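You operate a simulated robot arm through the tools that you are given. There is no shell and no other tool. Be economical: measure what you need, move in short steps, check, and stop when the job is done.

Carry out the task below with a simulated robot arm. There is one attempt and no reset: what you move stays moved.

TASK
Reset the counter, pump 2 shots to the winder and 2 to the printer, then turn the blue knob off.
Fine: reset first, so that the counter ends on this job's shots; the blue knob picks the line.

It is judged by the outcome, as a careful person would: the job done as asked, and still so three seconds after it is handed in. It fails if anything else is knocked over, pushed out of place, dropped, spilled or broken.

THE ROBOT
A 6-joint arm with a two-finger parallel gripper, fixed in place. Base frame: the origin is at the foot of the arm, x ahead of it, y to its left, z up; the work surface is at about z = 0.72. Lengths are in m, angles in degrees, forces in N, time in s.
With the tool pointing down near the work surface it reaches from about 0.26 to 0.66 m from the base axis. Its first joint turns from -66.0 to 66.0 degrees. Payload 2.9 kg.
Tool frame: the origin (TCP) lies between the finger pads and is the grasp point; the fingertips stand 0.03 m ahead of it; z points along the fingers, y is the line along which they close. The gripper opens to 0.11 m. The fingers are 0.02 m wide and 0.01 m thick; the gripper's body (0.048 by 0.112 m) begins 0.055 m behind the TCP.
Orientation is that of the tool frame in the base frame, as a unit quaternion [w, x, y, z]. With the fingers straight down and closing along the base's y, the tool's x points along the base's -x, its y along +y and its z along -z.

THE INTERFACE
- The arm moves only by the tool drive_tool. Its argument "moves" is a list of rows, each a list of 7 numbers: the turn, a rotation vector about the base's x, y, z in units of 120 degrees (1.0 is 120 degrees), then the shift along the base's x, y, z in units of 500 mm (1.0 is 500 mm), then the finger opening in mm, from 0 to 110. In form: [[rx, ry, rz, x, y, z, hand], ...]. A call has 1 to 12 rows; each row is the pose to reach, as a shift and turn from the pose commanded when the call began. A call with a number of a shift or a turn outside -1 to 1 is refused whole. A row lasts 0.2 s, in which the tool goes at most 0.05 m and 8.6 degrees; a call with a longer step from one row to the next is refused whole, and so is a gripper value outside its range. A pose out of reach is approached as far as the arm can. The call stops where the force on the tool passes 70 N (or 10 N more than at its start, if that is more) or the arm is blocked; 0.2 s more then pass. The fingers move at their own pace (about 0.108 m/s each) and stop on an object; they squeeze with about 37 N. The grip force told is the motor's: it shows also when the fingers shut on nothing. Time passes only in rows, and 0.2 s behind the last, so rows that repeat a pose let the fingers close. It gives the time, the measured TCP pose, the force on the tool (base axes), the opening and the grip force at its end, in the units of the frame above (readings bear some noise), and new pictures: "pictures" is both (left out), scene, wrist or none.
- Cameras (640 x 400 px; columns grow to the right, rows downward): "scene" is fixed at [0.0753, 0.4256, 1.3985]; the picture's right is [-0.81, -0.58, 0.00], its down [-0.25, 0.35, -0.90] and it looks along [0.53, -0.73, -0.43] (base axes); focal length 350 px, centre (320, 200). "wrist" rides on the gripper at [-0.036, 0, -0.057] in the tool frame; the picture's right is [0.00, -1.00, 0.00], its down [0.97, 0.00, -0.24] and it looks along [0.24, 0.00, 0.97] (tool axes); focal length 218 px, centre (320, 200).
- locate(camera, pixels): there is no depth. For up to 12 entries [column, row, z] of the newest picture of that camera ("zoom" is the newest enlarged one), the place [x, y] in the base frame at which the ray of that pixel passes the height z, good to about 0.002 m. No time passes.
- close_up(camera, box): a new picture of the part [left, top, right, bottom] of that camera's present view, enlarged. No time passes.
- job_done(): hands the job in; it is judged then, once.

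Work in short steps. Measure before you move; look again where a grasp or a placing could have gone wrong, and mend it. You have 80 turns and 120 pictures in all, the two below and enlarged ones among them. Open the gripper and draw the arm clear of the work before you hand the job in, unless the task says otherwise; then end with one line.

The tools are called as name(argument=value, ...) on one line, values as JSON. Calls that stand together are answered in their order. drive_tool: Moves the arm, as the interface text tells. Its arguments: {"type":"object","properties":{"moves":{"type":"array","items":{"type":"array","items":{"type":"number"}}},"pictures":{"type":"string","enum":["both","scene","wrist","none"]}},"required":["moves"]} The other tools are called the same way: locate (camera, pixels) gives the place at which the rays of pixels pass given heights; close_up (camera, box) takes an enlarged picture of a part of a camera's view; job_done () hands the job in.

At the start:

```text
clock: 0.0
position: [0.4119, 0.0171, 1.1875]
ee_rot: [0.0, 0.0, 1.0, 0.0]
force: [-0.2, 0.6, 0.5]
opening: 0.1103
finger_force: 0.0
```

scene: 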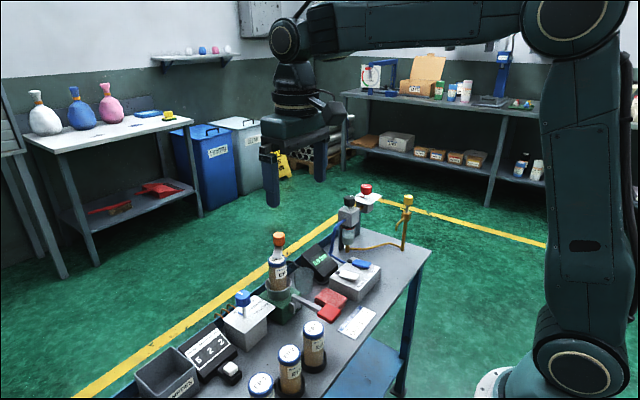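
wrist: 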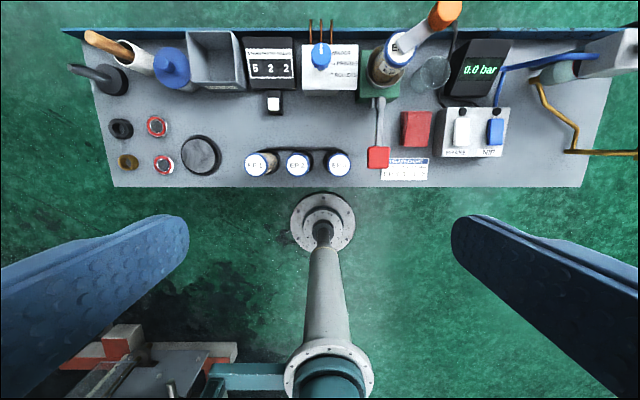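

The bench shows a counter (522), a knob box, a pump with lever and switches. I enlarge them to read labels.

close_up(camera="wrist", box=[220, 20, 380, 120])

close_up(camera="wrist", box=[350, 20, 590, 190])

close_up(camera="scene", box=[130, 180, 450, 400])

```text
4.00 times, centred on (300, 70) of wrist
```

zoom: 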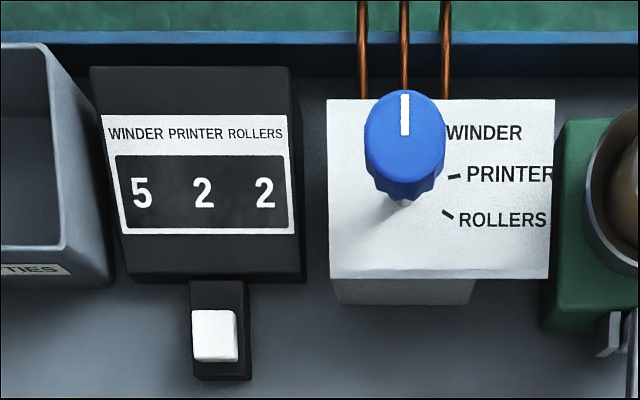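

```text
2.35 times, centred on (470, 105) of wrist
```

zoom: 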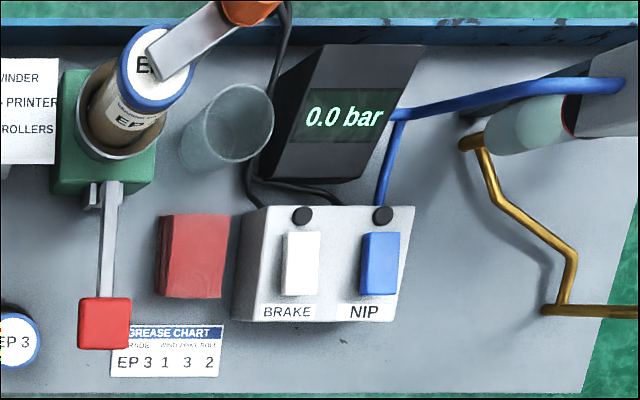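

```text
1.82 times, centred on (290, 290) of scene
```

zoom: 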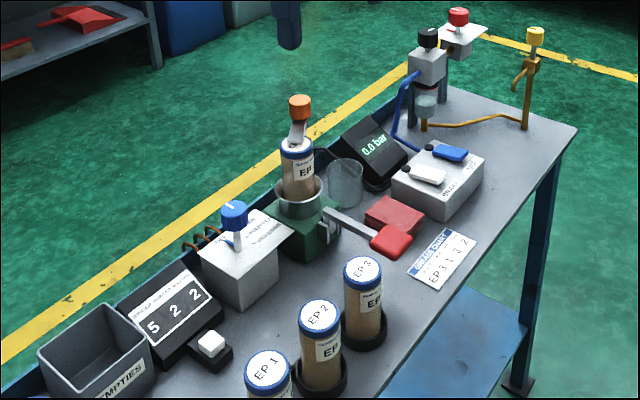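

I locate the main objects, and zoom in on the chart and the pump.

locate(camera="wrist", pixels=[[274, 102, 0.75], [321, 52, 0.85], [321, 70, 0.8], [378, 157, 0.78], [380, 100, 0.75], [445, 13, 0.95], [410, 167, 0.72], [257, 164, 0.82], [297, 164, 0.82], [338, 164, 0.82], [415, 130, 0.73], [461, 130, 0.79]])

close_up(camera="wrist", box=[360, 140, 456, 200])

close_up(camera="scene", box=[220, 220, 380, 340])

```text
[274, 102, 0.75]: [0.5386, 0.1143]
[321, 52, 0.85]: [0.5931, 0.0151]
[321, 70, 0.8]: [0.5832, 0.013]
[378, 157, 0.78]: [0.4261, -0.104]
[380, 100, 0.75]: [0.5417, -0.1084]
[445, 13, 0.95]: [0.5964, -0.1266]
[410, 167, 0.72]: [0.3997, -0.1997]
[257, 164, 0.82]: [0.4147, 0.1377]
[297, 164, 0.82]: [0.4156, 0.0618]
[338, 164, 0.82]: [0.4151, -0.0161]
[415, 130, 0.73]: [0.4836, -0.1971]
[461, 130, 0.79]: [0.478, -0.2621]
```

```text
6.67 times, centred on (408, 170) of wrist
```

zoom: 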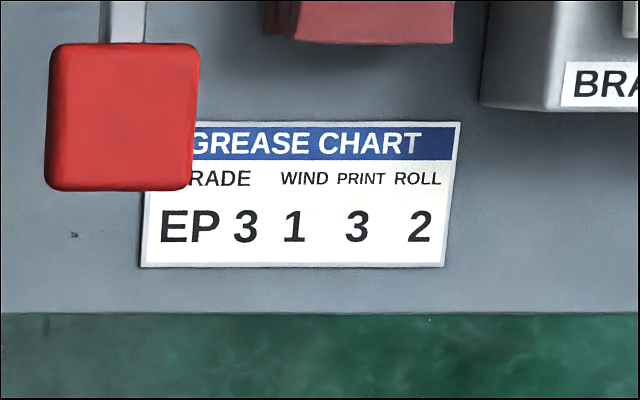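

```text
3.33 times, centred on (300, 280) of scene
```

zoom: 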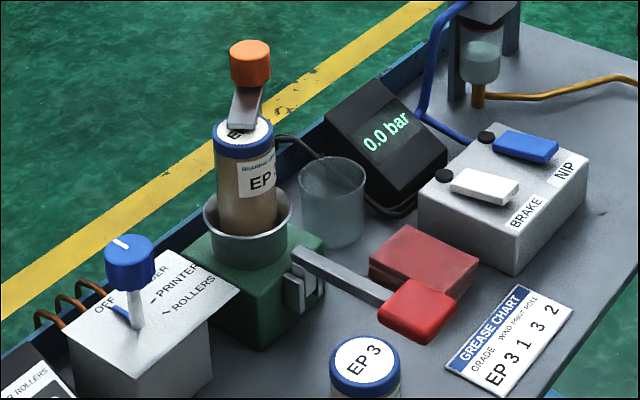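

Next I move the wrist camera over the knob/pump, staying high, for a better view.

drive_tool(moves=[[0, 0, 0, 0.08, -0.03, 0, 110], [0, 0, 0, 0.16, -0.06, -0.04, 110], [0, 0, 0, 0.2, -0.1, -0.1, 110], [0, 0, 0, 0.2, -0.1, -0.1, 110]])

```text
clock: 1.0
position: [0.511, -0.0332, 1.1348]
ee_rot: [0.0, 0.001, 1.0, 0.0]
force: [0.8, -0.3, -0.6]
opening: 0.1101
finger_force: 0.0
```

scene: 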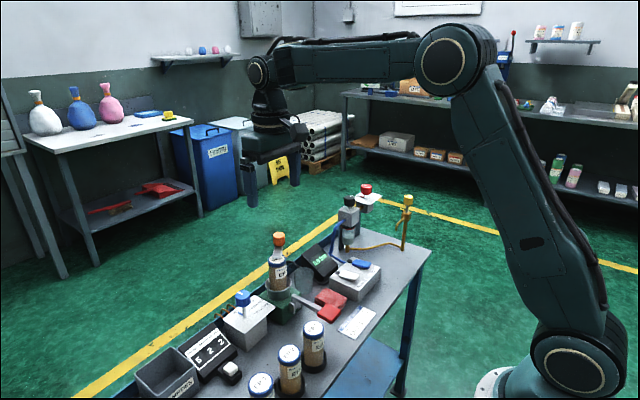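
wrist: 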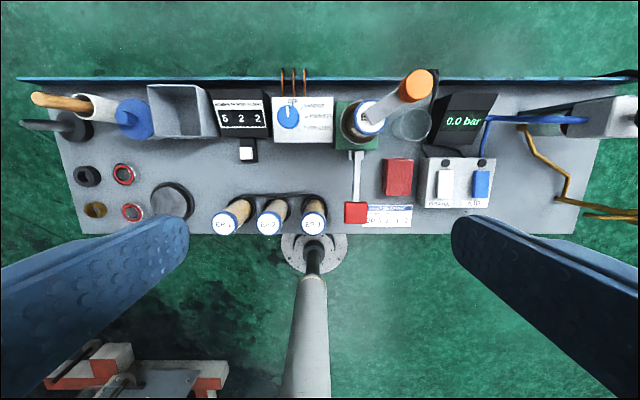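

close_up(camera="wrist", box=[200, 65, 344, 155])

close_up(camera="wrist", box=[320, 60, 440, 240])

```text
4.44 times, centred on (272, 110) of wrist
```

zoom: 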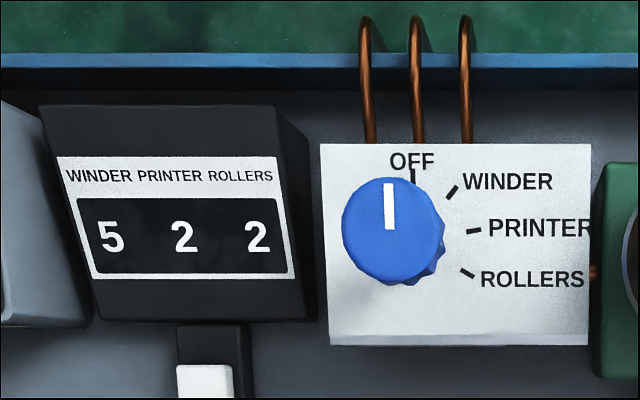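

```text
2.22 times, centred on (380, 150) of wrist
```

zoom: 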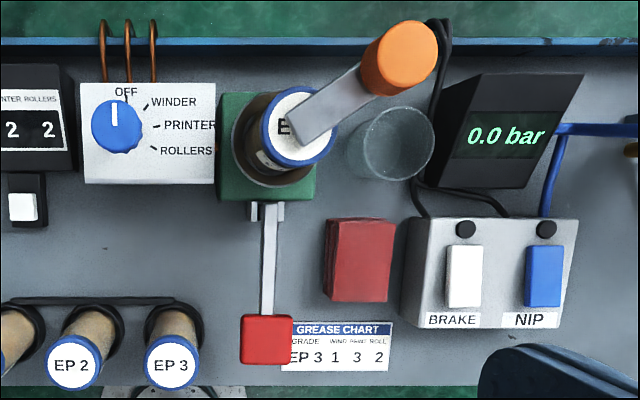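

Knob dial: OFF 0°, then 40° steps clockwise. I triangulate the button, knob, and red handle from both cameras.

locate(camera="wrist", pixels=[[246, 153, 0.74], [246, 153, 0.78], [289, 115, 0.82], [289, 115, 0.88], [356, 213, 0.76], [356, 213, 0.82], [292, 119, 0.8], [292, 119, 0.84], [357, 155, 0.75], [357, 155, 0.82], [415, 85, 0.95], [415, 85, 1.0]])

locate(camera="scene", pixels=[[231, 367, 0.74], [231, 367, 0.78], [242, 296, 0.82], [242, 296, 0.88], [329, 312, 0.76], [329, 312, 0.82], [279, 236, 0.95], [279, 236, 1.0], [295, 298, 0.76], [295, 298, 0.82]])

close_up(camera="scene", box=[160, 270, 352, 390])

```text
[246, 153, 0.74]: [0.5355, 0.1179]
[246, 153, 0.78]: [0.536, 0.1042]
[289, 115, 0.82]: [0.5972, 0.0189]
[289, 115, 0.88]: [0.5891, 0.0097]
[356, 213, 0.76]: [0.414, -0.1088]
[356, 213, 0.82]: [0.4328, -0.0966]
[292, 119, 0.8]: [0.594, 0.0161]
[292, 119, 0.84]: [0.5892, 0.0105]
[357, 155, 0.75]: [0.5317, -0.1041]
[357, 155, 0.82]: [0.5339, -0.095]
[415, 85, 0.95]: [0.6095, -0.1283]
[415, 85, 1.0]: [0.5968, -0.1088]
```

```text
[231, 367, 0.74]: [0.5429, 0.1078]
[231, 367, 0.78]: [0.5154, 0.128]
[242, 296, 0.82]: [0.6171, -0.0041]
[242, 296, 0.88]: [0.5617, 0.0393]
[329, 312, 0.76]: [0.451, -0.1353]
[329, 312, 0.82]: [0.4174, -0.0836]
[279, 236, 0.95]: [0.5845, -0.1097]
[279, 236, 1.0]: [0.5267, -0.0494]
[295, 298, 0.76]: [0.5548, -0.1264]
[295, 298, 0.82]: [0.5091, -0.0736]
```

```text
3.33 times, centred on (256, 330) of scene
```

zoom: 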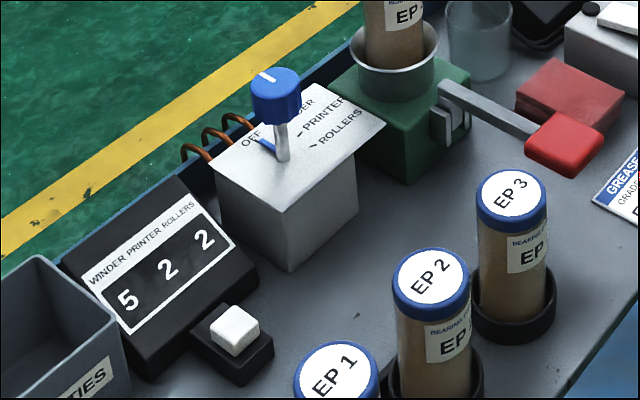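

Button ≈ (0.536, 0.114, top 0.753); knob ≈ (0.594, 0.015, top 0.846); handle ≈ (0.427, −0.10, top 0.80). Closing fingers and coming down above the button.

drive_tool(moves=[[0, 0, 0, 0.02, 0.08, 0, 60], [0, 0, 0, 0.04, 0.16, 0, 0], [0, 0, 0, 0.05, 0.24, 0, 0], [0, 0, 0, 0.05, 0.294, -0.05, 0], [0, 0, 0, 0.05, 0.294, -0.14, 0], [0, 0, 0, 0.05, 0.294, -0.23, 0], [0, 0, 0, 0.05, 0.294, -0.32, 0], [0, 0, 0, 0.05, 0.294, -0.41, 0], [0, 0, 0, 0.05, 0.294, -0.5, 0], [0, 0, 0, 0.05, 0.294, -0.58, 0], [0, 0, 0, 0.05, 0.294, -0.64, 0], [0, 0, 0, 0.05, 0.294, -0.64, 0]])

```text
clock: 3.6
position: [0.5367, 0.1134, 0.817]
ee_rot: [0.0, 0.0, 1.0, 0.0]
force: [0.4, -1.2, -0.6]
opening: 0.0
finger_force: 36.6
```

scene: 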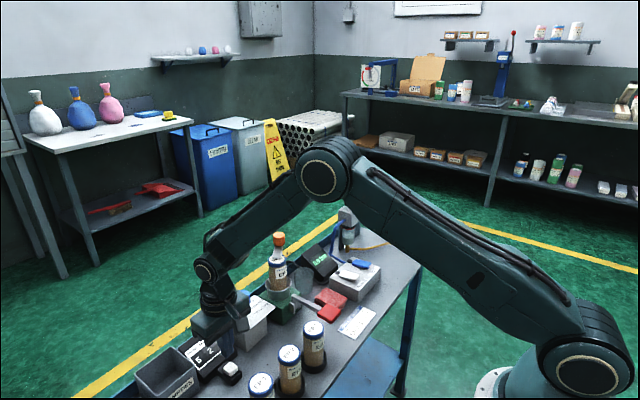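
wrist: 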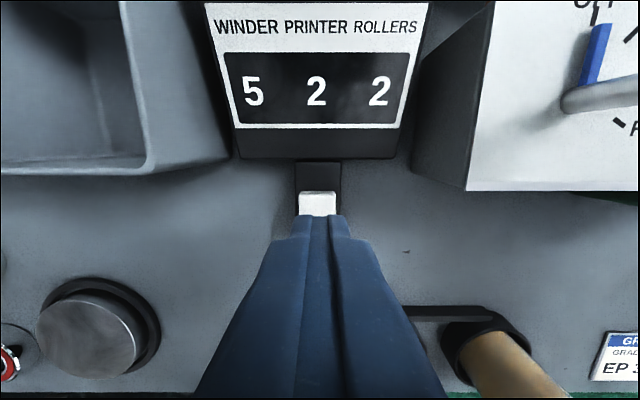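

The fingers sit above the button. I check the visible button part, then press in small steps.

locate(camera="wrist", pixels=[[317, 192, 0.753], [317, 214, 0.753], [317, 214, 0.787]])

drive_tool(moves=[[0, 0, 0, 0, 0, -0.03, 0], [0, 0, 0, 0, 0, -0.05, 0], [0, 0, 0, 0, 0, -0.06, 0], [0, 0, 0, 0, 0, -0.068, 0]])

```text
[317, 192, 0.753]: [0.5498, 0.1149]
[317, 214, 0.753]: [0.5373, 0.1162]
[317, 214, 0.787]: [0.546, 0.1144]
```

```text
clock: 4.6
position: [0.5372, 0.1151, 0.7824]
ee_rot: [-0.001, 0.0, 1.0, 0.0]
force: [-0.2, 0.5, 0.6]
opening: 0.0
finger_force: 36.9
```

scene: 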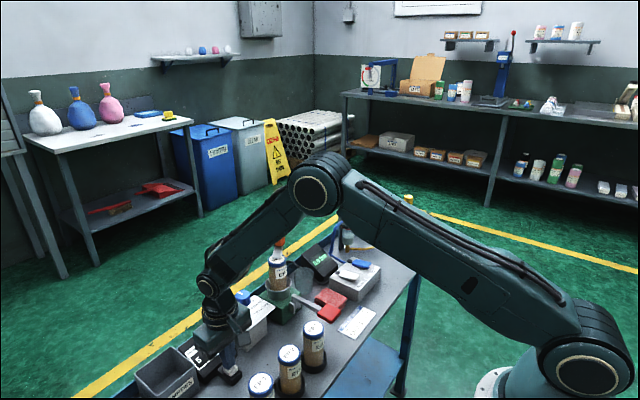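
wrist: 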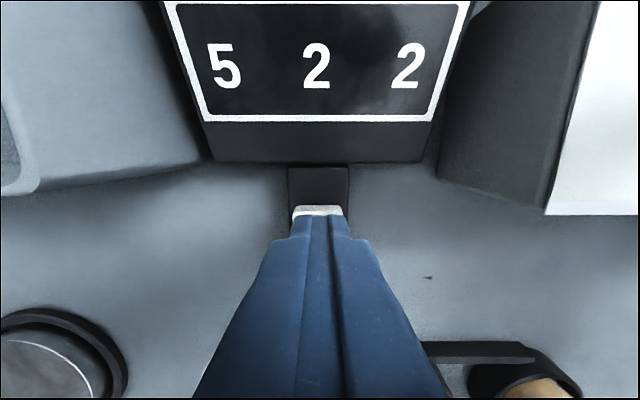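

No contact yet; tips are right at the button top. I press lower in steps of about 2 mm.

drive_tool(moves=[[0, 0, 0, 0, 0, -0.006, 0], [0, 0, 0, 0, 0, -0.01, 0], [0, 0, 0, 0, 0, -0.014, 0]], pictures="wrist")

```text
clock: 5.4
position: [0.5377, 0.114, 0.7754]
ee_rot: [0.0, 0.001, 1.0, 0.001]
force: [-2.4, 1.1, 6.0]
opening: 0.0003
finger_force: 36.8
```

wrist: 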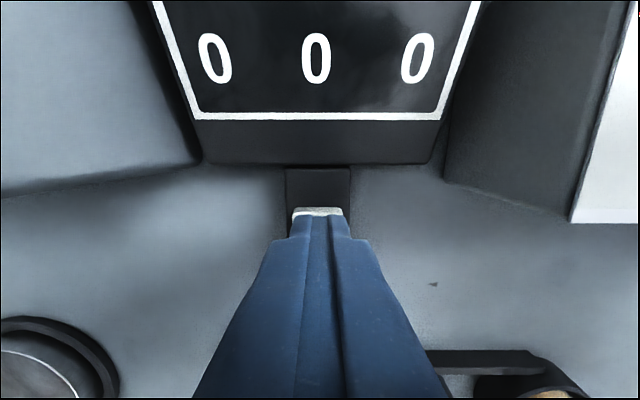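

Counter reads 000. Now I rise and move above the knob with the hand opened to 70 mm.

drive_tool(moves=[[0, 0, 0, 0, 0, 0.08, 0], [0, 0, 0, 0, 0, 0.17, 0], [0, 0, 0, 0, 0, 0.26, 0], [0, 0, 0, 0, 0, 0.35, 0], [0, 0, 0, 0.04, -0.07, 0.35, 70], [0, 0, 0, 0.08, -0.14, 0.35, 70], [0, 0, 0, 0.112, -0.198, 0.35, 70], [0, 0, 0, 0.112, -0.198, 0.29, 70], [0, 0, 0, 0.112, -0.198, 0.25, 70], [0, 0, 0, 0.112, -0.198, 0.25, 70]])

```text
clock: 7.6
position: [0.5918, 0.0132, 0.9006]
ee_rot: [0.0, 0.0, 1.0, 0.0]
force: [0.5, -0.4, -0.6]
opening: 0.0697
finger_force: 0.1
```

scene: 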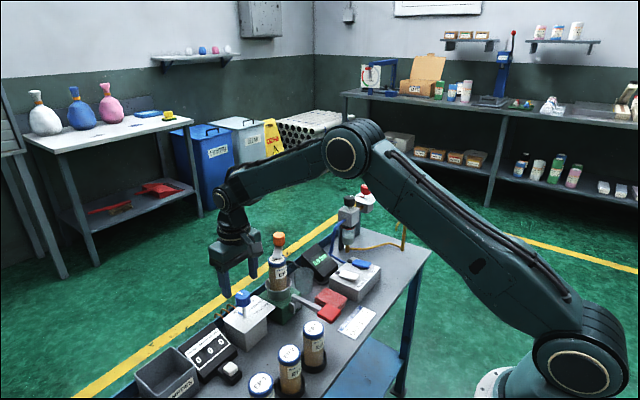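
wrist: 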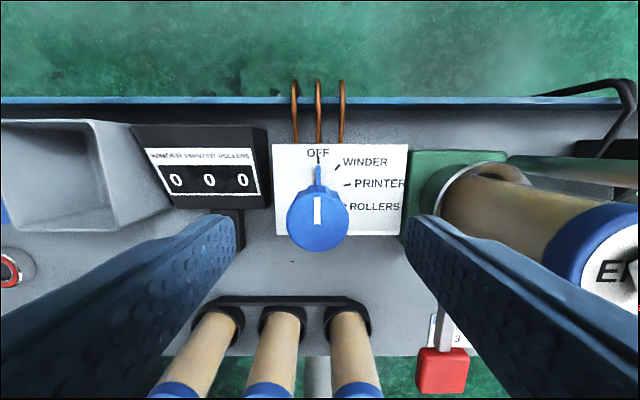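

Knob top is at about (318,221); confirm its position.

locate(camera="wrist", pixels=[[318, 221, 0.846], [286, 221, 0.846], [350, 221, 0.846], [318, 191, 0.846], [318, 250, 0.846]])

close_up(camera="wrist", box=[260, 135, 420, 260])

close_up(camera="scene", box=[190, 230, 330, 330])

```text
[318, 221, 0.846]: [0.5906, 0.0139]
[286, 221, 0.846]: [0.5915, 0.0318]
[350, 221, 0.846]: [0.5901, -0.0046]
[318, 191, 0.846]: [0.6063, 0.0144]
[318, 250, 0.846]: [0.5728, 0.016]
```

```text
3.20 times, centred on (340, 198) of wrist
```

zoom: 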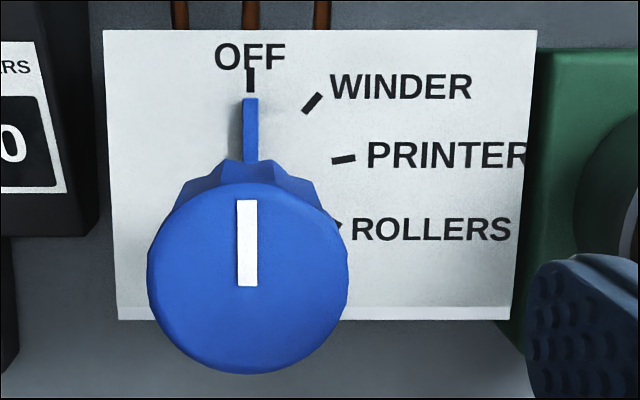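

```text
4.00 times, centred on (260, 280) of scene
```

zoom: 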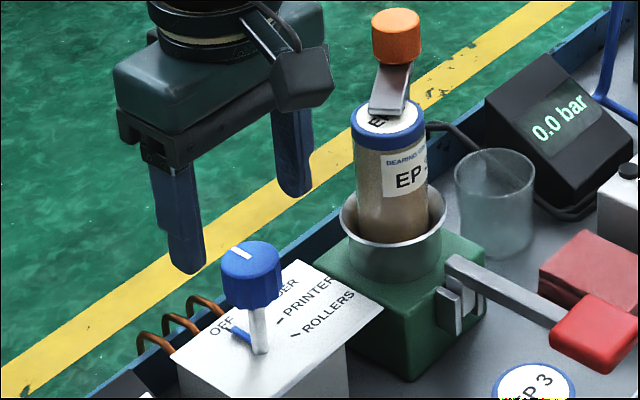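

Centered within 1–2 mm. I descend to z≈0.843 and close on the knob.

drive_tool(moves=[[0, 0, 0, -0.002, 0.001, -0.06, 70], [0, 0, 0, -0.002, 0.001, -0.114, 70], [0, 0, 0, -0.002, 0.001, -0.114, 30], [0, 0, 0, -0.002, 0.001, -0.114, 20], [0, 0, 0, -0.002, 0.001, -0.114, 20]])

```text
clock: 8.8
position: [0.5916, 0.0147, 0.8455]
ee_rot: [0.0, 0.0, 1.0, 0.0]
force: [-1.8, -2.0, -3.6]
opening: 0.0334
finger_force: 44.6
```

scene: 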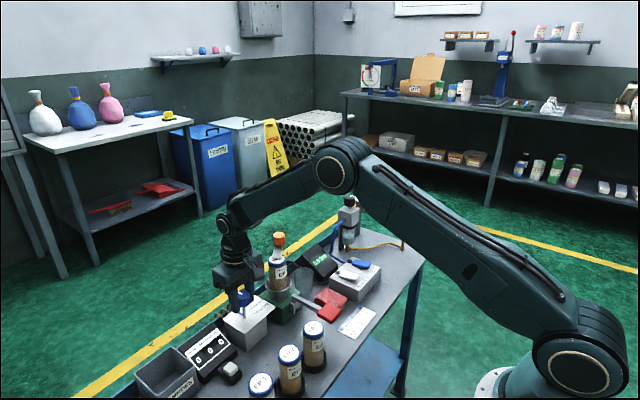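
wrist: 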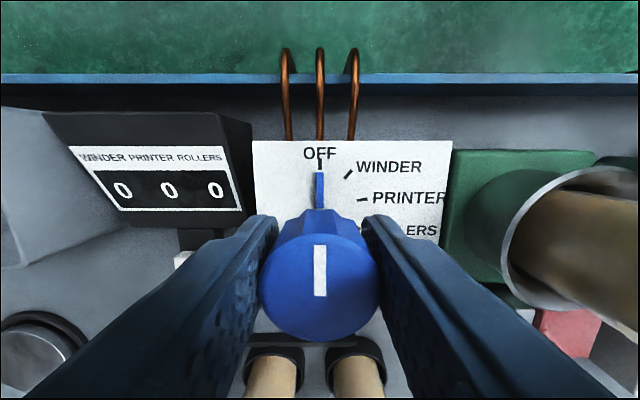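

Gripped. Turning clockwise 40° to WINDER.

drive_tool(moves=[[0, 0, -0.0667, 0, 0, 0, 20], [0, 0, -0.1333, 0, 0, 0, 20], [0, 0, -0.2, 0, 0, 0, 20], [0, 0, -0.2667, 0, 0, 0, 20], [0, 0, -0.3333, 0, 0, 0, 20], [0, 0, -0.3333, 0, 0, 0, 20]])

```text
clock: 10.2
position: [0.5907, 0.0135, 0.8427]
ee_rot: [0.0, 0.344, 0.939, 0.0]
force: [-5.6, -17.5, 0.0]
opening: 0.0335
finger_force: 45.2
```

scene: 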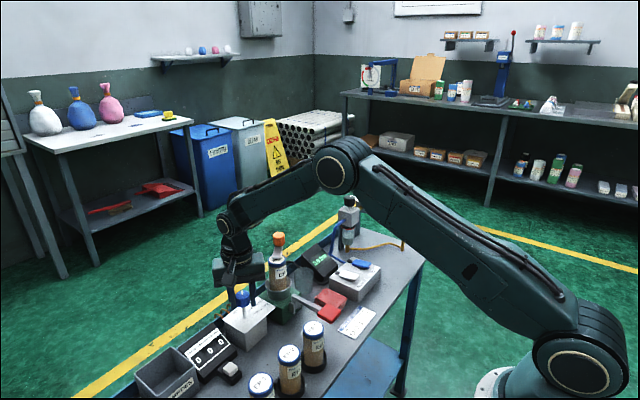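
wrist: 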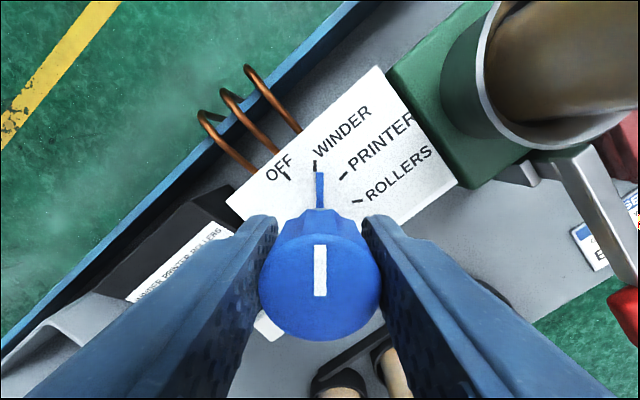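

close_up(camera="wrist", box=[240, 120, 400, 240])

```text
3.33 times, centred on (320, 180) of wrist
```

zoom: 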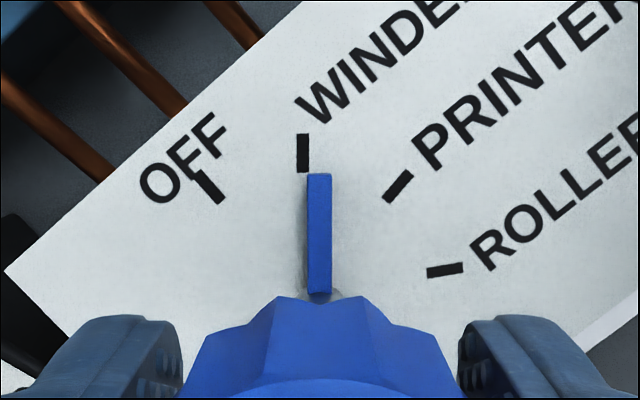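

Pointer and WINDER tick are parallel, but offset slightly. I release and lift to view it unloaded.

drive_tool(moves=[[0, 0, 0, 0, 0, 0, 60], [0, 0, 0, 0, 0, 0, 70], [0, 0, 0, 0, 0, 0.06, 70], [0, 0, 0, 0, 0, 0.12, 70], [0, 0, 0, 0, 0, 0.12, 70]])

close_up(camera="wrist", box=[240, 120, 400, 240])

```text
clock: 11.4
position: [0.593, 0.0148, 0.9044]
ee_rot: [0.0, 0.342, 0.94, 0.0]
force: [-0.5, -0.8, -0.5]
opening: 0.0699
finger_force: 0.1
```

scene: 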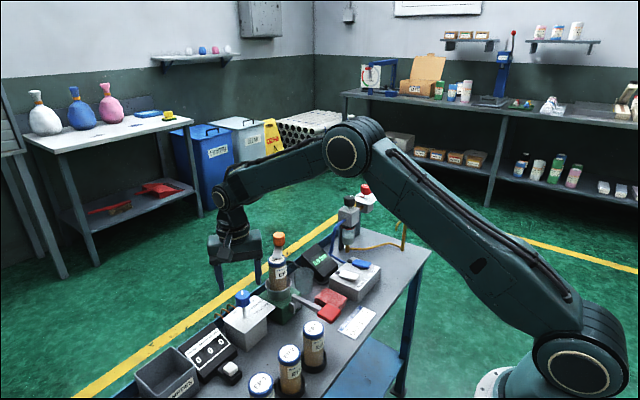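
wrist: 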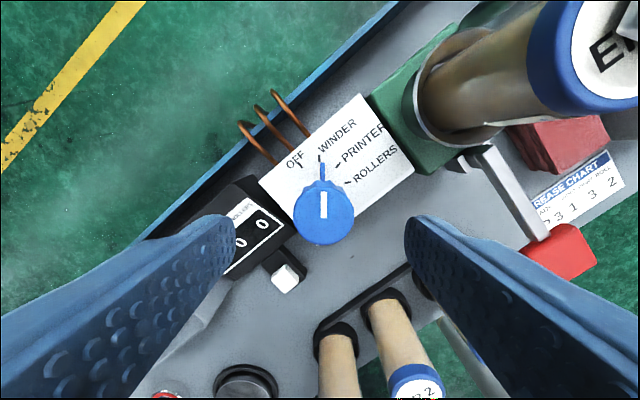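

```text
3.33 times, centred on (320, 180) of wrist
```

zoom: 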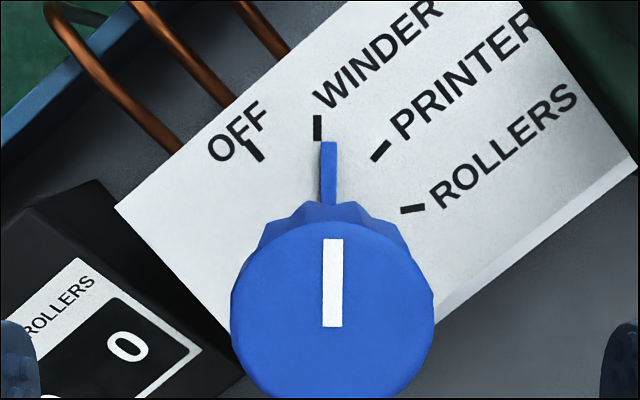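

The knob mark shows exactly 40° after release (parallel to the tick). Now I go to the pump handle, yawed −90° so the body stays clear of EP 3, fingers closed, hovering above it.

drive_tool(moves=[[0, 0, -0.07, -0.07, 0, 0.04, 70], [0, 0, -0.14, -0.16, 0, 0.06, 0], [0, 0, -0.21, -0.24, 0, 0.06, 0], [0, 0, -0.28, -0.33, 0, 0.06, 0], [0, 0, -0.35, -0.33, -0.08, 0.06, 0], [0, 0, -0.4167, -0.33, -0.16, 0.06, 0], [0, 0, -0.4167, -0.33, -0.235, 0.04, 0], [0, 0, -0.4167, -0.33, -0.235, -0.04, 0], [0, 0, -0.4167, -0.33, -0.235, -0.09, 0], [0, 0, -0.4167, -0.33, -0.235, -0.09, 0]])

```text
clock: 13.6
position: [0.4269, -0.1021, 0.86]
ee_rot: [0.0, 0.707, 0.707, 0.0]
force: [-0.2, -0.2, 0.5]
opening: 0.0001
finger_force: 37.4
```

scene: 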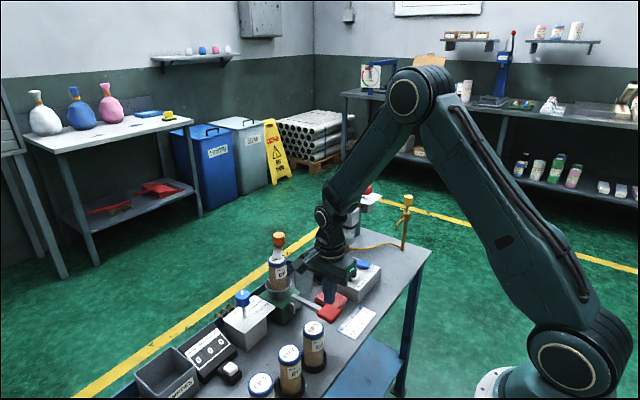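
wrist: 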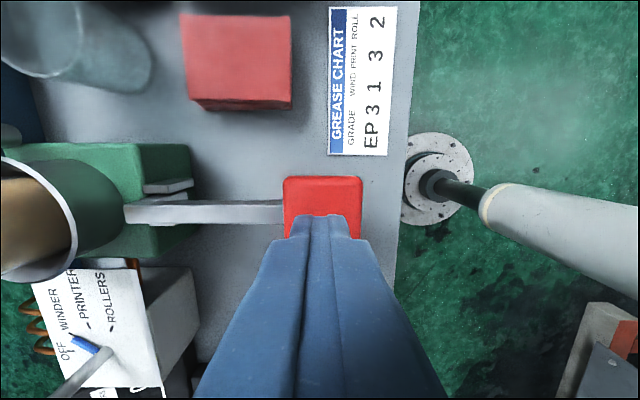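

The closed tips are over the red handle (px ~322,205). Lowering in steps to press.

drive_tool(moves=[[0, 0, 0, 0, 0, -0.04, 0], [0, 0, 0, 0, 0, -0.06, 0], [0, 0, 0, 0, 0, -0.08, 0], [0, 0, 0, 0, 0, -0.1, 0]])

close_up(camera="scene", box=[150, 250, 390, 400])

```text
clock: 14.6
position: [0.4258, -0.1012, 0.8097]
ee_rot: [-0.001, 0.707, 0.707, -0.002]
force: [-13.8, -0.1, 8.3]
opening: 0.0
finger_force: 37.0
```

scene: 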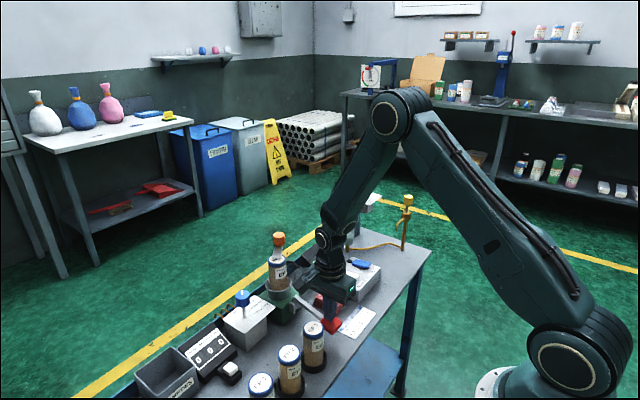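
wrist: 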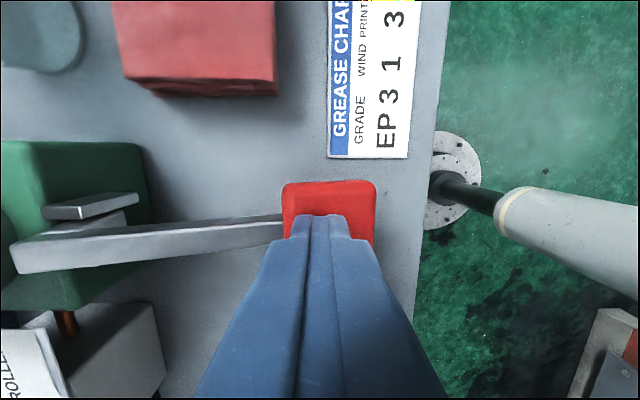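

```text
2.67 times, centred on (270, 325) of scene
```

zoom: 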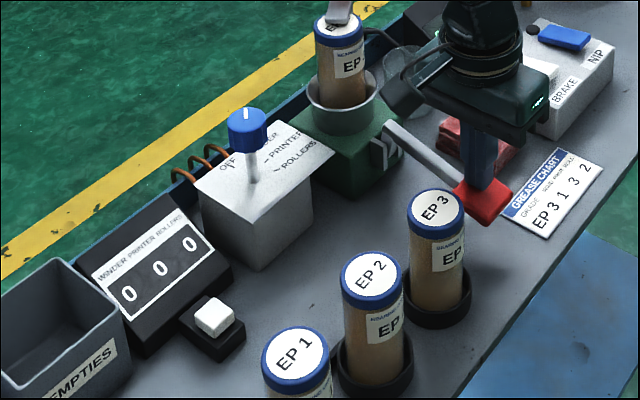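

Lever is moving (8 N up), counter not yet ticked. Continue pressing down.

drive_tool(moves=[[0, 0, 0, 0, 0, -0.015, 0], [0, 0, 0, 0, 0, -0.03, 0], [0, 0, 0, 0, 0, -0.045, 0]], pictures="none")

close_up(camera="scene", box=[150, 250, 390, 400])

```text
clock: 15.4
position: [0.4247, -0.1016, 0.7945]
ee_rot: [-0.002, 0.707, 0.707, -0.002]
force: [-14.5, 1.3, 34.1]
opening: 0.0
finger_force: 36.7
stopped in row 3: the force on the tool passed its limit (the readings are from after the stop); the commanded pose is now the measured one
```

```text
2.67 times, centred on (270, 325) of scene
```

zoom: 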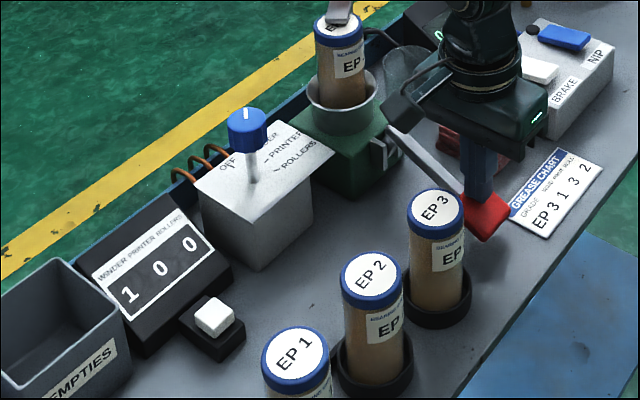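

Winder reads 1; the lever hit its stop at TCP z≈0.7945. I lift to let the lever return.

drive_tool(moves=[[0, 0, 0, 0.002, 0, 0.05, 0], [0, 0, 0, 0.004, 0, 0.1, 0], [0, 0, 0, 0.004, 0, 0.13, 0], [0, 0, 0, 0.004, 0, 0.13, 0], [0, 0, 0, 0.004, 0, 0.13, 0]], pictures="wrist")

close_up(camera="scene", box=[150, 250, 390, 400])

```text
clock: 16.6
position: [0.4282, -0.1013, 0.8571]
ee_rot: [-0.001, 0.708, 0.707, -0.001]
force: [-0.4, 0.0, 0.6]
opening: 0.0001
finger_force: 37.3
```

wrist: 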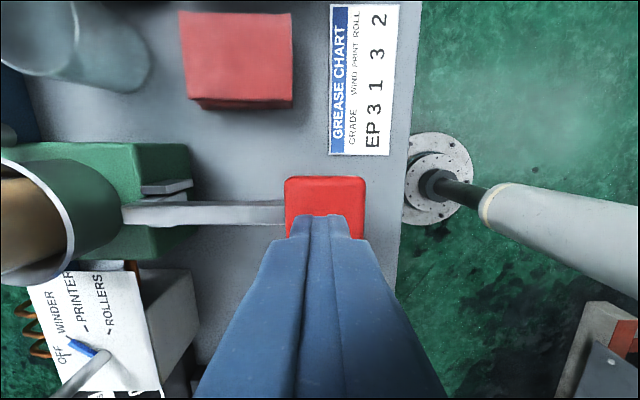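

```text
2.67 times, centred on (270, 325) of scene
```

zoom: 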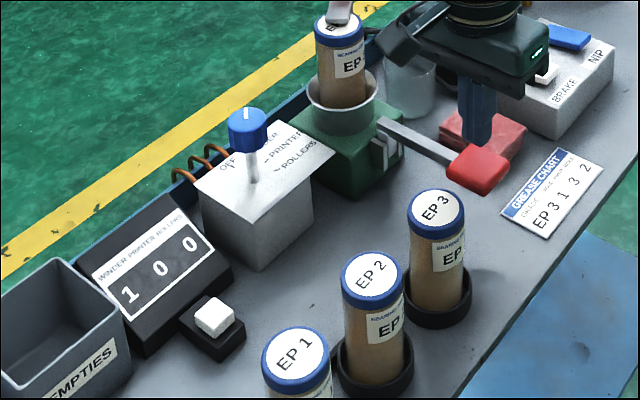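

The lever springs back. Second winder stroke, then lift.

drive_tool(moves=[[0, 0, 0, 0, 0, -0.05, 0], [0, 0, 0, 0, 0, -0.08, 0], [0, 0, 0, -0.002, 0, -0.1, 0], [0, 0, 0, -0.004, 0, -0.113, 0], [0, 0, 0, -0.004, 0, -0.12, 0], [0, 0, 0, -0.004, 0, -0.126, 0]], pictures="none")

close_up(camera="scene", box=[150, 250, 390, 400])

```text
clock: 18.0
position: [0.4254, -0.102, 0.7935]
ee_rot: [-0.004, 0.708, 0.707, -0.002]
force: [-18.1, 1.2, 13.8]
opening: 0.0
finger_force: 36.9
```

```text
2.67 times, centred on (270, 325) of scene
```

zoom: 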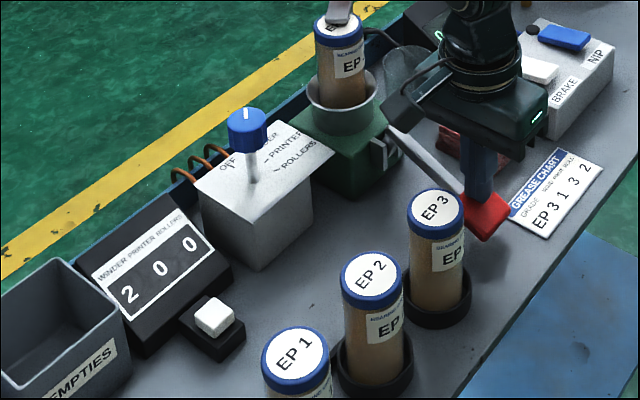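

Winder is 2. Lift and return above the knob at yaw −40°, hand open.

drive_tool(moves=[[0, 0, 0, 0.002, 0, 0.09, 0], [0, 0, 0, 0.002, 0, 0.18, 0], [0, 0, 0, 0.002, 0, 0.27, 0], [0, 0, 0.07, 0.002, 0.08, 0.27, 0], [0, 0, 0.14, 0.002, 0.16, 0.27, 0], [0, 0, 0.21, 0.002, 0.235, 0.27, 70], [0, 0, 0.28, 0.08, 0.235, 0.27, 70], [0, 0, 0.35, 0.16, 0.235, 0.27, 70], [0, 0, 0.4167, 0.25, 0.235, 0.27, 70], [0, 0, 0.4167, 0.328, 0.235, 0.25, 70], [0, 0, 0.4167, 0.328, 0.235, 0.222, 70], [0, 0, 0.4167, 0.328, 0.235, 0.222, 70]])

```text
clock: 20.6
position: [0.591, 0.0145, 0.9046]
ee_rot: [-0.001, 0.342, 0.94, -0.002]
force: [0.2, 0.1, -0.3]
opening: 0.0697
finger_force: 0.1
```

scene: 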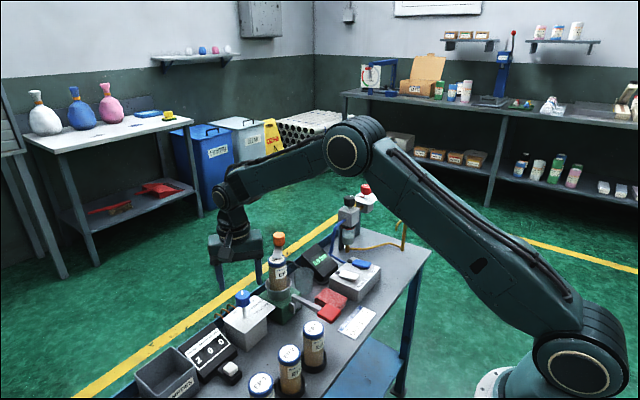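
wrist: 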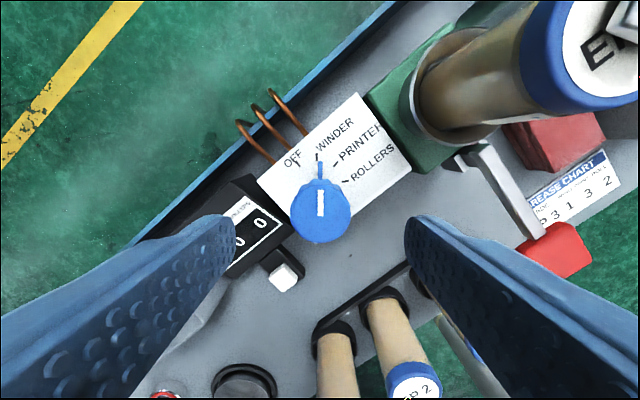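

Aligned over the knob; descend, close, and turn another 40° to PRINTER.

drive_tool(moves=[[0, 0, 0, 0, 0, -0.06, 70], [0, 0, 0, 0, 0, -0.122, 70], [0, 0, 0, 0, 0, -0.122, 30], [0, 0, 0, 0, 0, -0.122, 20], [0, 0, 0, 0, 0, -0.122, 20], [0, 0, -0.0667, 0, 0, -0.122, 20], [0, 0, -0.1333, 0, 0, -0.122, 20], [0, 0, -0.2, 0, 0, -0.122, 20], [0, 0, -0.2667, 0, 0, -0.122, 20], [0, 0, -0.3333, 0, 0, -0.122, 20], [0, 0, -0.3333, 0, 0, -0.122, 20]])

```text
clock: 23.0
position: [0.591, 0.0169, 0.8427]
ee_rot: [-0.001, 0.644, 0.765, -0.002]
force: [-2.0, -4.7, -12.6]
opening: 0.0335
finger_force: 44.8
```

scene: 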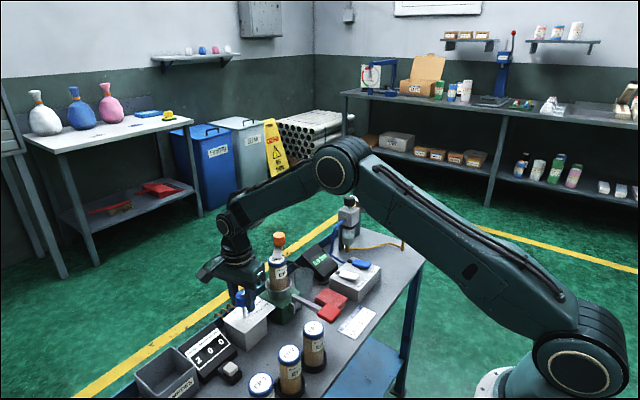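
wrist: 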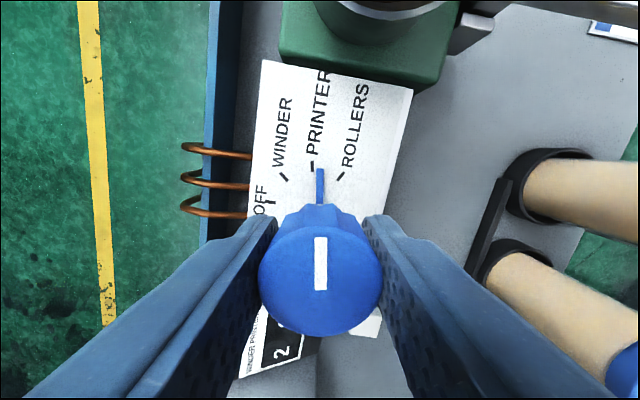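

Pointer is at PRINTER (same small constant offset as before). Release and lift, then check.

drive_tool(moves=[[0, 0, 0, 0, 0, 0, 60], [0, 0, 0, 0, 0, 0, 70], [0, 0, 0, 0, 0, 0.06, 70], [0, 0, 0, 0, 0, 0.12, 70], [0, 0, 0, 0, 0, 0.18, 70]], pictures="none")

close_up(camera="wrist", box=[220, 60, 420, 260])

```text
clock: 24.2
position: [0.589, 0.0153, 0.9345]
ee_rot: [-0.001, 0.643, 0.766, -0.002]
force: [-0.9, 0.2, 0.4]
opening: 0.0703
finger_force: 0.0
```

```text
2.00 times, centred on (320, 160) of wrist
```

zoom: 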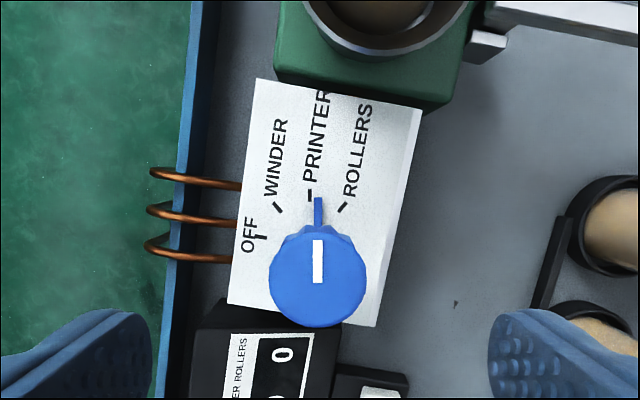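

Knob rests on PRINTER. Back to the lever handle.

drive_tool(moves=[[0, 0, -0.04, -0.08, 0, 0, 70], [0, 0, -0.0833, -0.17, 0, 0, 0], [0, 0, -0.0833, -0.25, 0, 0, 0], [0, 0, -0.0833, -0.328, 0, 0, 0], [0, 0, -0.0833, -0.328, -0.08, 0, 0], [0, 0, -0.0833, -0.328, -0.16, 0, 0], [0, 0, -0.0833, -0.328, -0.233, 0, 0], [0, 0, -0.0833, -0.328, -0.233, -0.08, 0], [0, 0, -0.0833, -0.328, -0.233, -0.153, 0], [0, 0, -0.0833, -0.328, -0.233, -0.153, 0]], pictures="wrist")

```text
clock: 26.4
position: [0.4252, -0.0994, 0.8589]
ee_rot: [-0.001, 0.707, 0.707, -0.001]
force: [0.1, 0.4, 0.6]
opening: 0.0
finger_force: 36.7
```

wrist: 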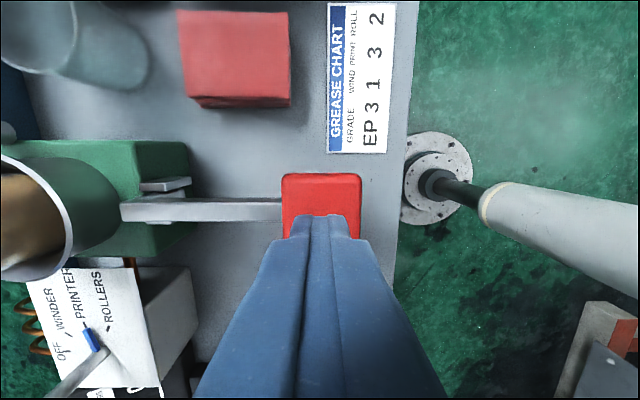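

In place. First printer stroke.

drive_tool(moves=[[0, 0, 0, 0, 0, -0.05, 0], [0, 0, 0, 0, 0, -0.08, 0], [0, 0, 0, -0.002, 0, -0.1, 0], [0, 0, 0, -0.004, 0, -0.113, 0], [0, 0, 0, -0.004, 0, -0.12, 0], [0, 0, 0, -0.004, 0, -0.126, 0]], pictures="none")

close_up(camera="scene", box=[150, 250, 390, 400])

```text
clock: 27.8
position: [0.4222, -0.0998, 0.7946]
ee_rot: [-0.003, 0.707, 0.707, -0.001]
force: [-18.0, 0.6, 7.6]
opening: 0.0002
finger_force: 37.1
```

```text
2.67 times, centred on (270, 325) of scene
```

zoom: 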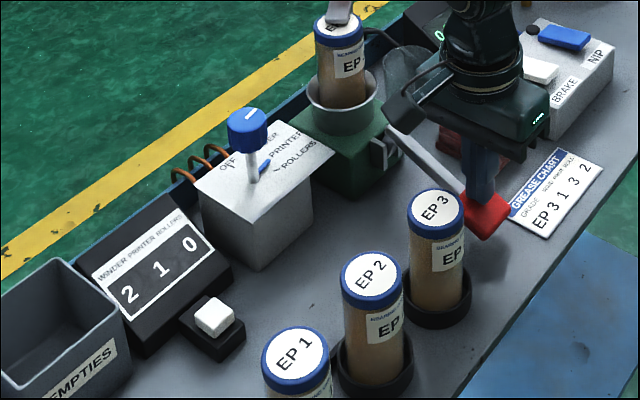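

Counter 2 1 0. Lift fully, pause, and make the second printer stroke.

drive_tool(moves=[[0, 0, 0, 0.002, 0, 0.05, 0], [0, 0, 0, 0.004, 0, 0.1, 0], [0, 0, 0, 0.004, 0, 0.126, 0], [0, 0, 0, 0.004, 0, 0.126, 0], [0, 0, 0, 0.004, 0, 0.126, 0], [0, 0, 0, 0.004, 0, 0.076, 0], [0, 0, 0, 0.004, 0, 0.046, 0], [0, 0, 0, 0.002, 0, 0.026, 0], [0, 0, 0, 0, 0, 0.013, 0], [0, 0, 0, 0, 0, 0.006, 0], [0, 0, 0, 0, 0, 0, 0]], pictures="none")

close_up(camera="scene", box=[150, 250, 390, 400])

```text
clock: 30.2
position: [0.423, -0.1009, 0.7941]
ee_rot: [-0.004, 0.708, 0.707, -0.002]
force: [-17.6, 2.2, 6.9]
opening: 0.0
finger_force: 37.3
```

```text
2.67 times, centred on (270, 325) of scene
```

zoom: 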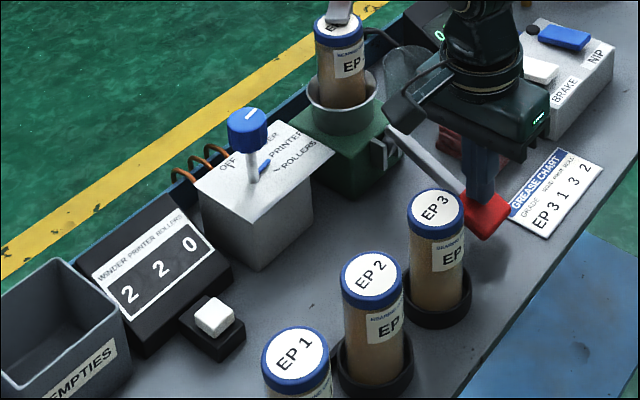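

Counter 2 2 0. Return above the knob at yaw −80°.

drive_tool(moves=[[0, 0, 0, 0.002, 0, 0.09, 0], [0, 0, 0, 0.002, 0, 0.18, 0], [0, 0, 0, 0.002, 0, 0.27, 0], [0, 0, 0, 0.002, 0.08, 0.27, 0], [0, 0, 0, 0.002, 0.16, 0.27, 0], [0, 0, 0, 0.002, 0.233, 0.27, 70], [0, 0, 0.04, 0.08, 0.233, 0.27, 70], [0, 0, 0.0833, 0.16, 0.233, 0.27, 70], [0, 0, 0.0833, 0.25, 0.233, 0.27, 70], [0, 0, 0.0833, 0.332, 0.233, 0.25, 70], [0, 0, 0.0833, 0.332, 0.233, 0.222, 70], [0, 0, 0.0833, 0.332, 0.233, 0.222, 70]])

```text
clock: 32.8
position: [0.5909, 0.0161, 0.905]
ee_rot: [-0.001, 0.642, 0.767, -0.001]
force: [-0.4, -0.1, -0.6]
opening: 0.0701
finger_force: 0.0
```

scene: 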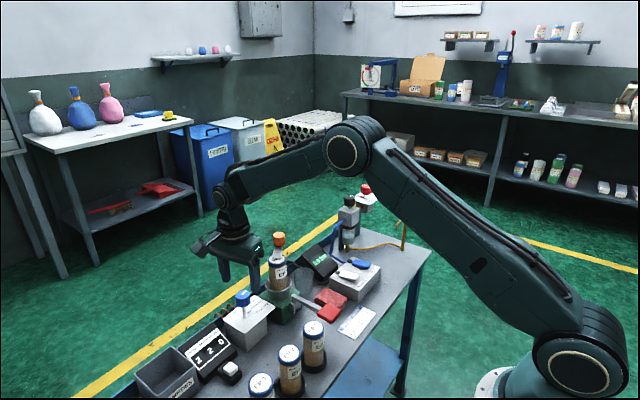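
wrist: 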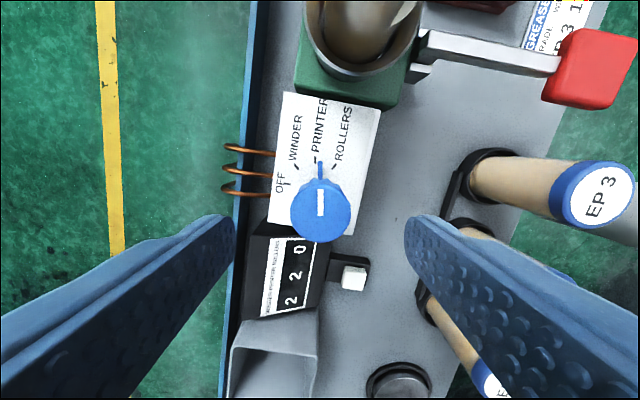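

Descend, grip the knob.

drive_tool(moves=[[0, 0, 0, 0, 0, -0.06, 70], [0, 0, 0, 0, 0, -0.124, 70], [0, 0, 0, 0, 0, -0.124, 30], [0, 0, 0, 0, 0, -0.124, 20], [0, 0, 0, 0, 0, -0.124, 20]], pictures="none")

drive_tool(moves=[[0, 0, 0.0667, 0, 0, 0, 20], [0, 0, 0.1333, 0, 0, 0, 20], [0, 0, 0.2, 0, 0, 0, 20], [0, 0, 0.2667, 0, 0, 0, 20], [0, 0, 0.3333, 0, 0, 0, 20], [0, 0, 0.4, 0, 0, 0, 20], [0, 0, 0.4667, 0, 0, 0, 20], [0, 0, 0.5333, 0, 0, 0, 20], [0, 0, 0.6, 0, 0, 0, 20], [0, 0, 0.6667, 0, 0, 0, 20], [0, 0, 0.6667, 0, 0, 0, 20]])

```text
clock: 34.0
position: [0.5901, 0.016, 0.8423]
ee_rot: [-0.001, 0.643, 0.766, -0.002]
force: [-3.3, -0.3, -0.8]
opening: 0.0332
finger_force: 45.2
```

```text
clock: 36.4
position: [0.5888, 0.0151, 0.8417]
ee_rot: [-0.003, 0.0, 1.0, -0.001]
force: [-6.4, -4.2, -16.6]
opening: 0.0334
finger_force: 44.8
```

scene: 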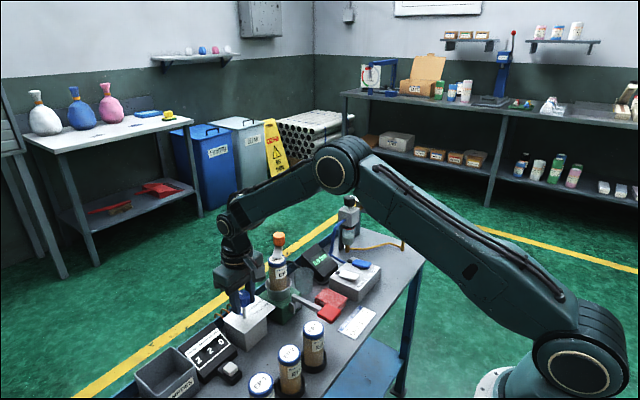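
wrist: 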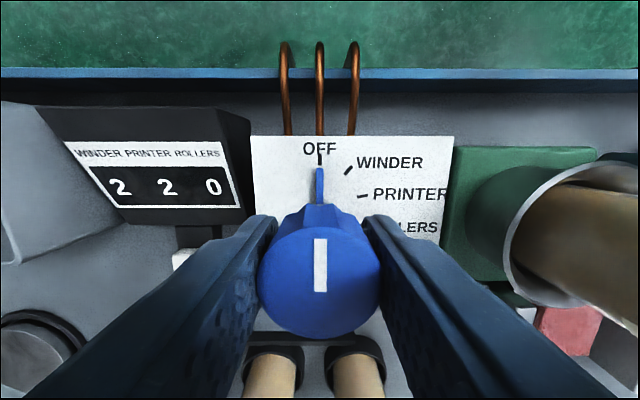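

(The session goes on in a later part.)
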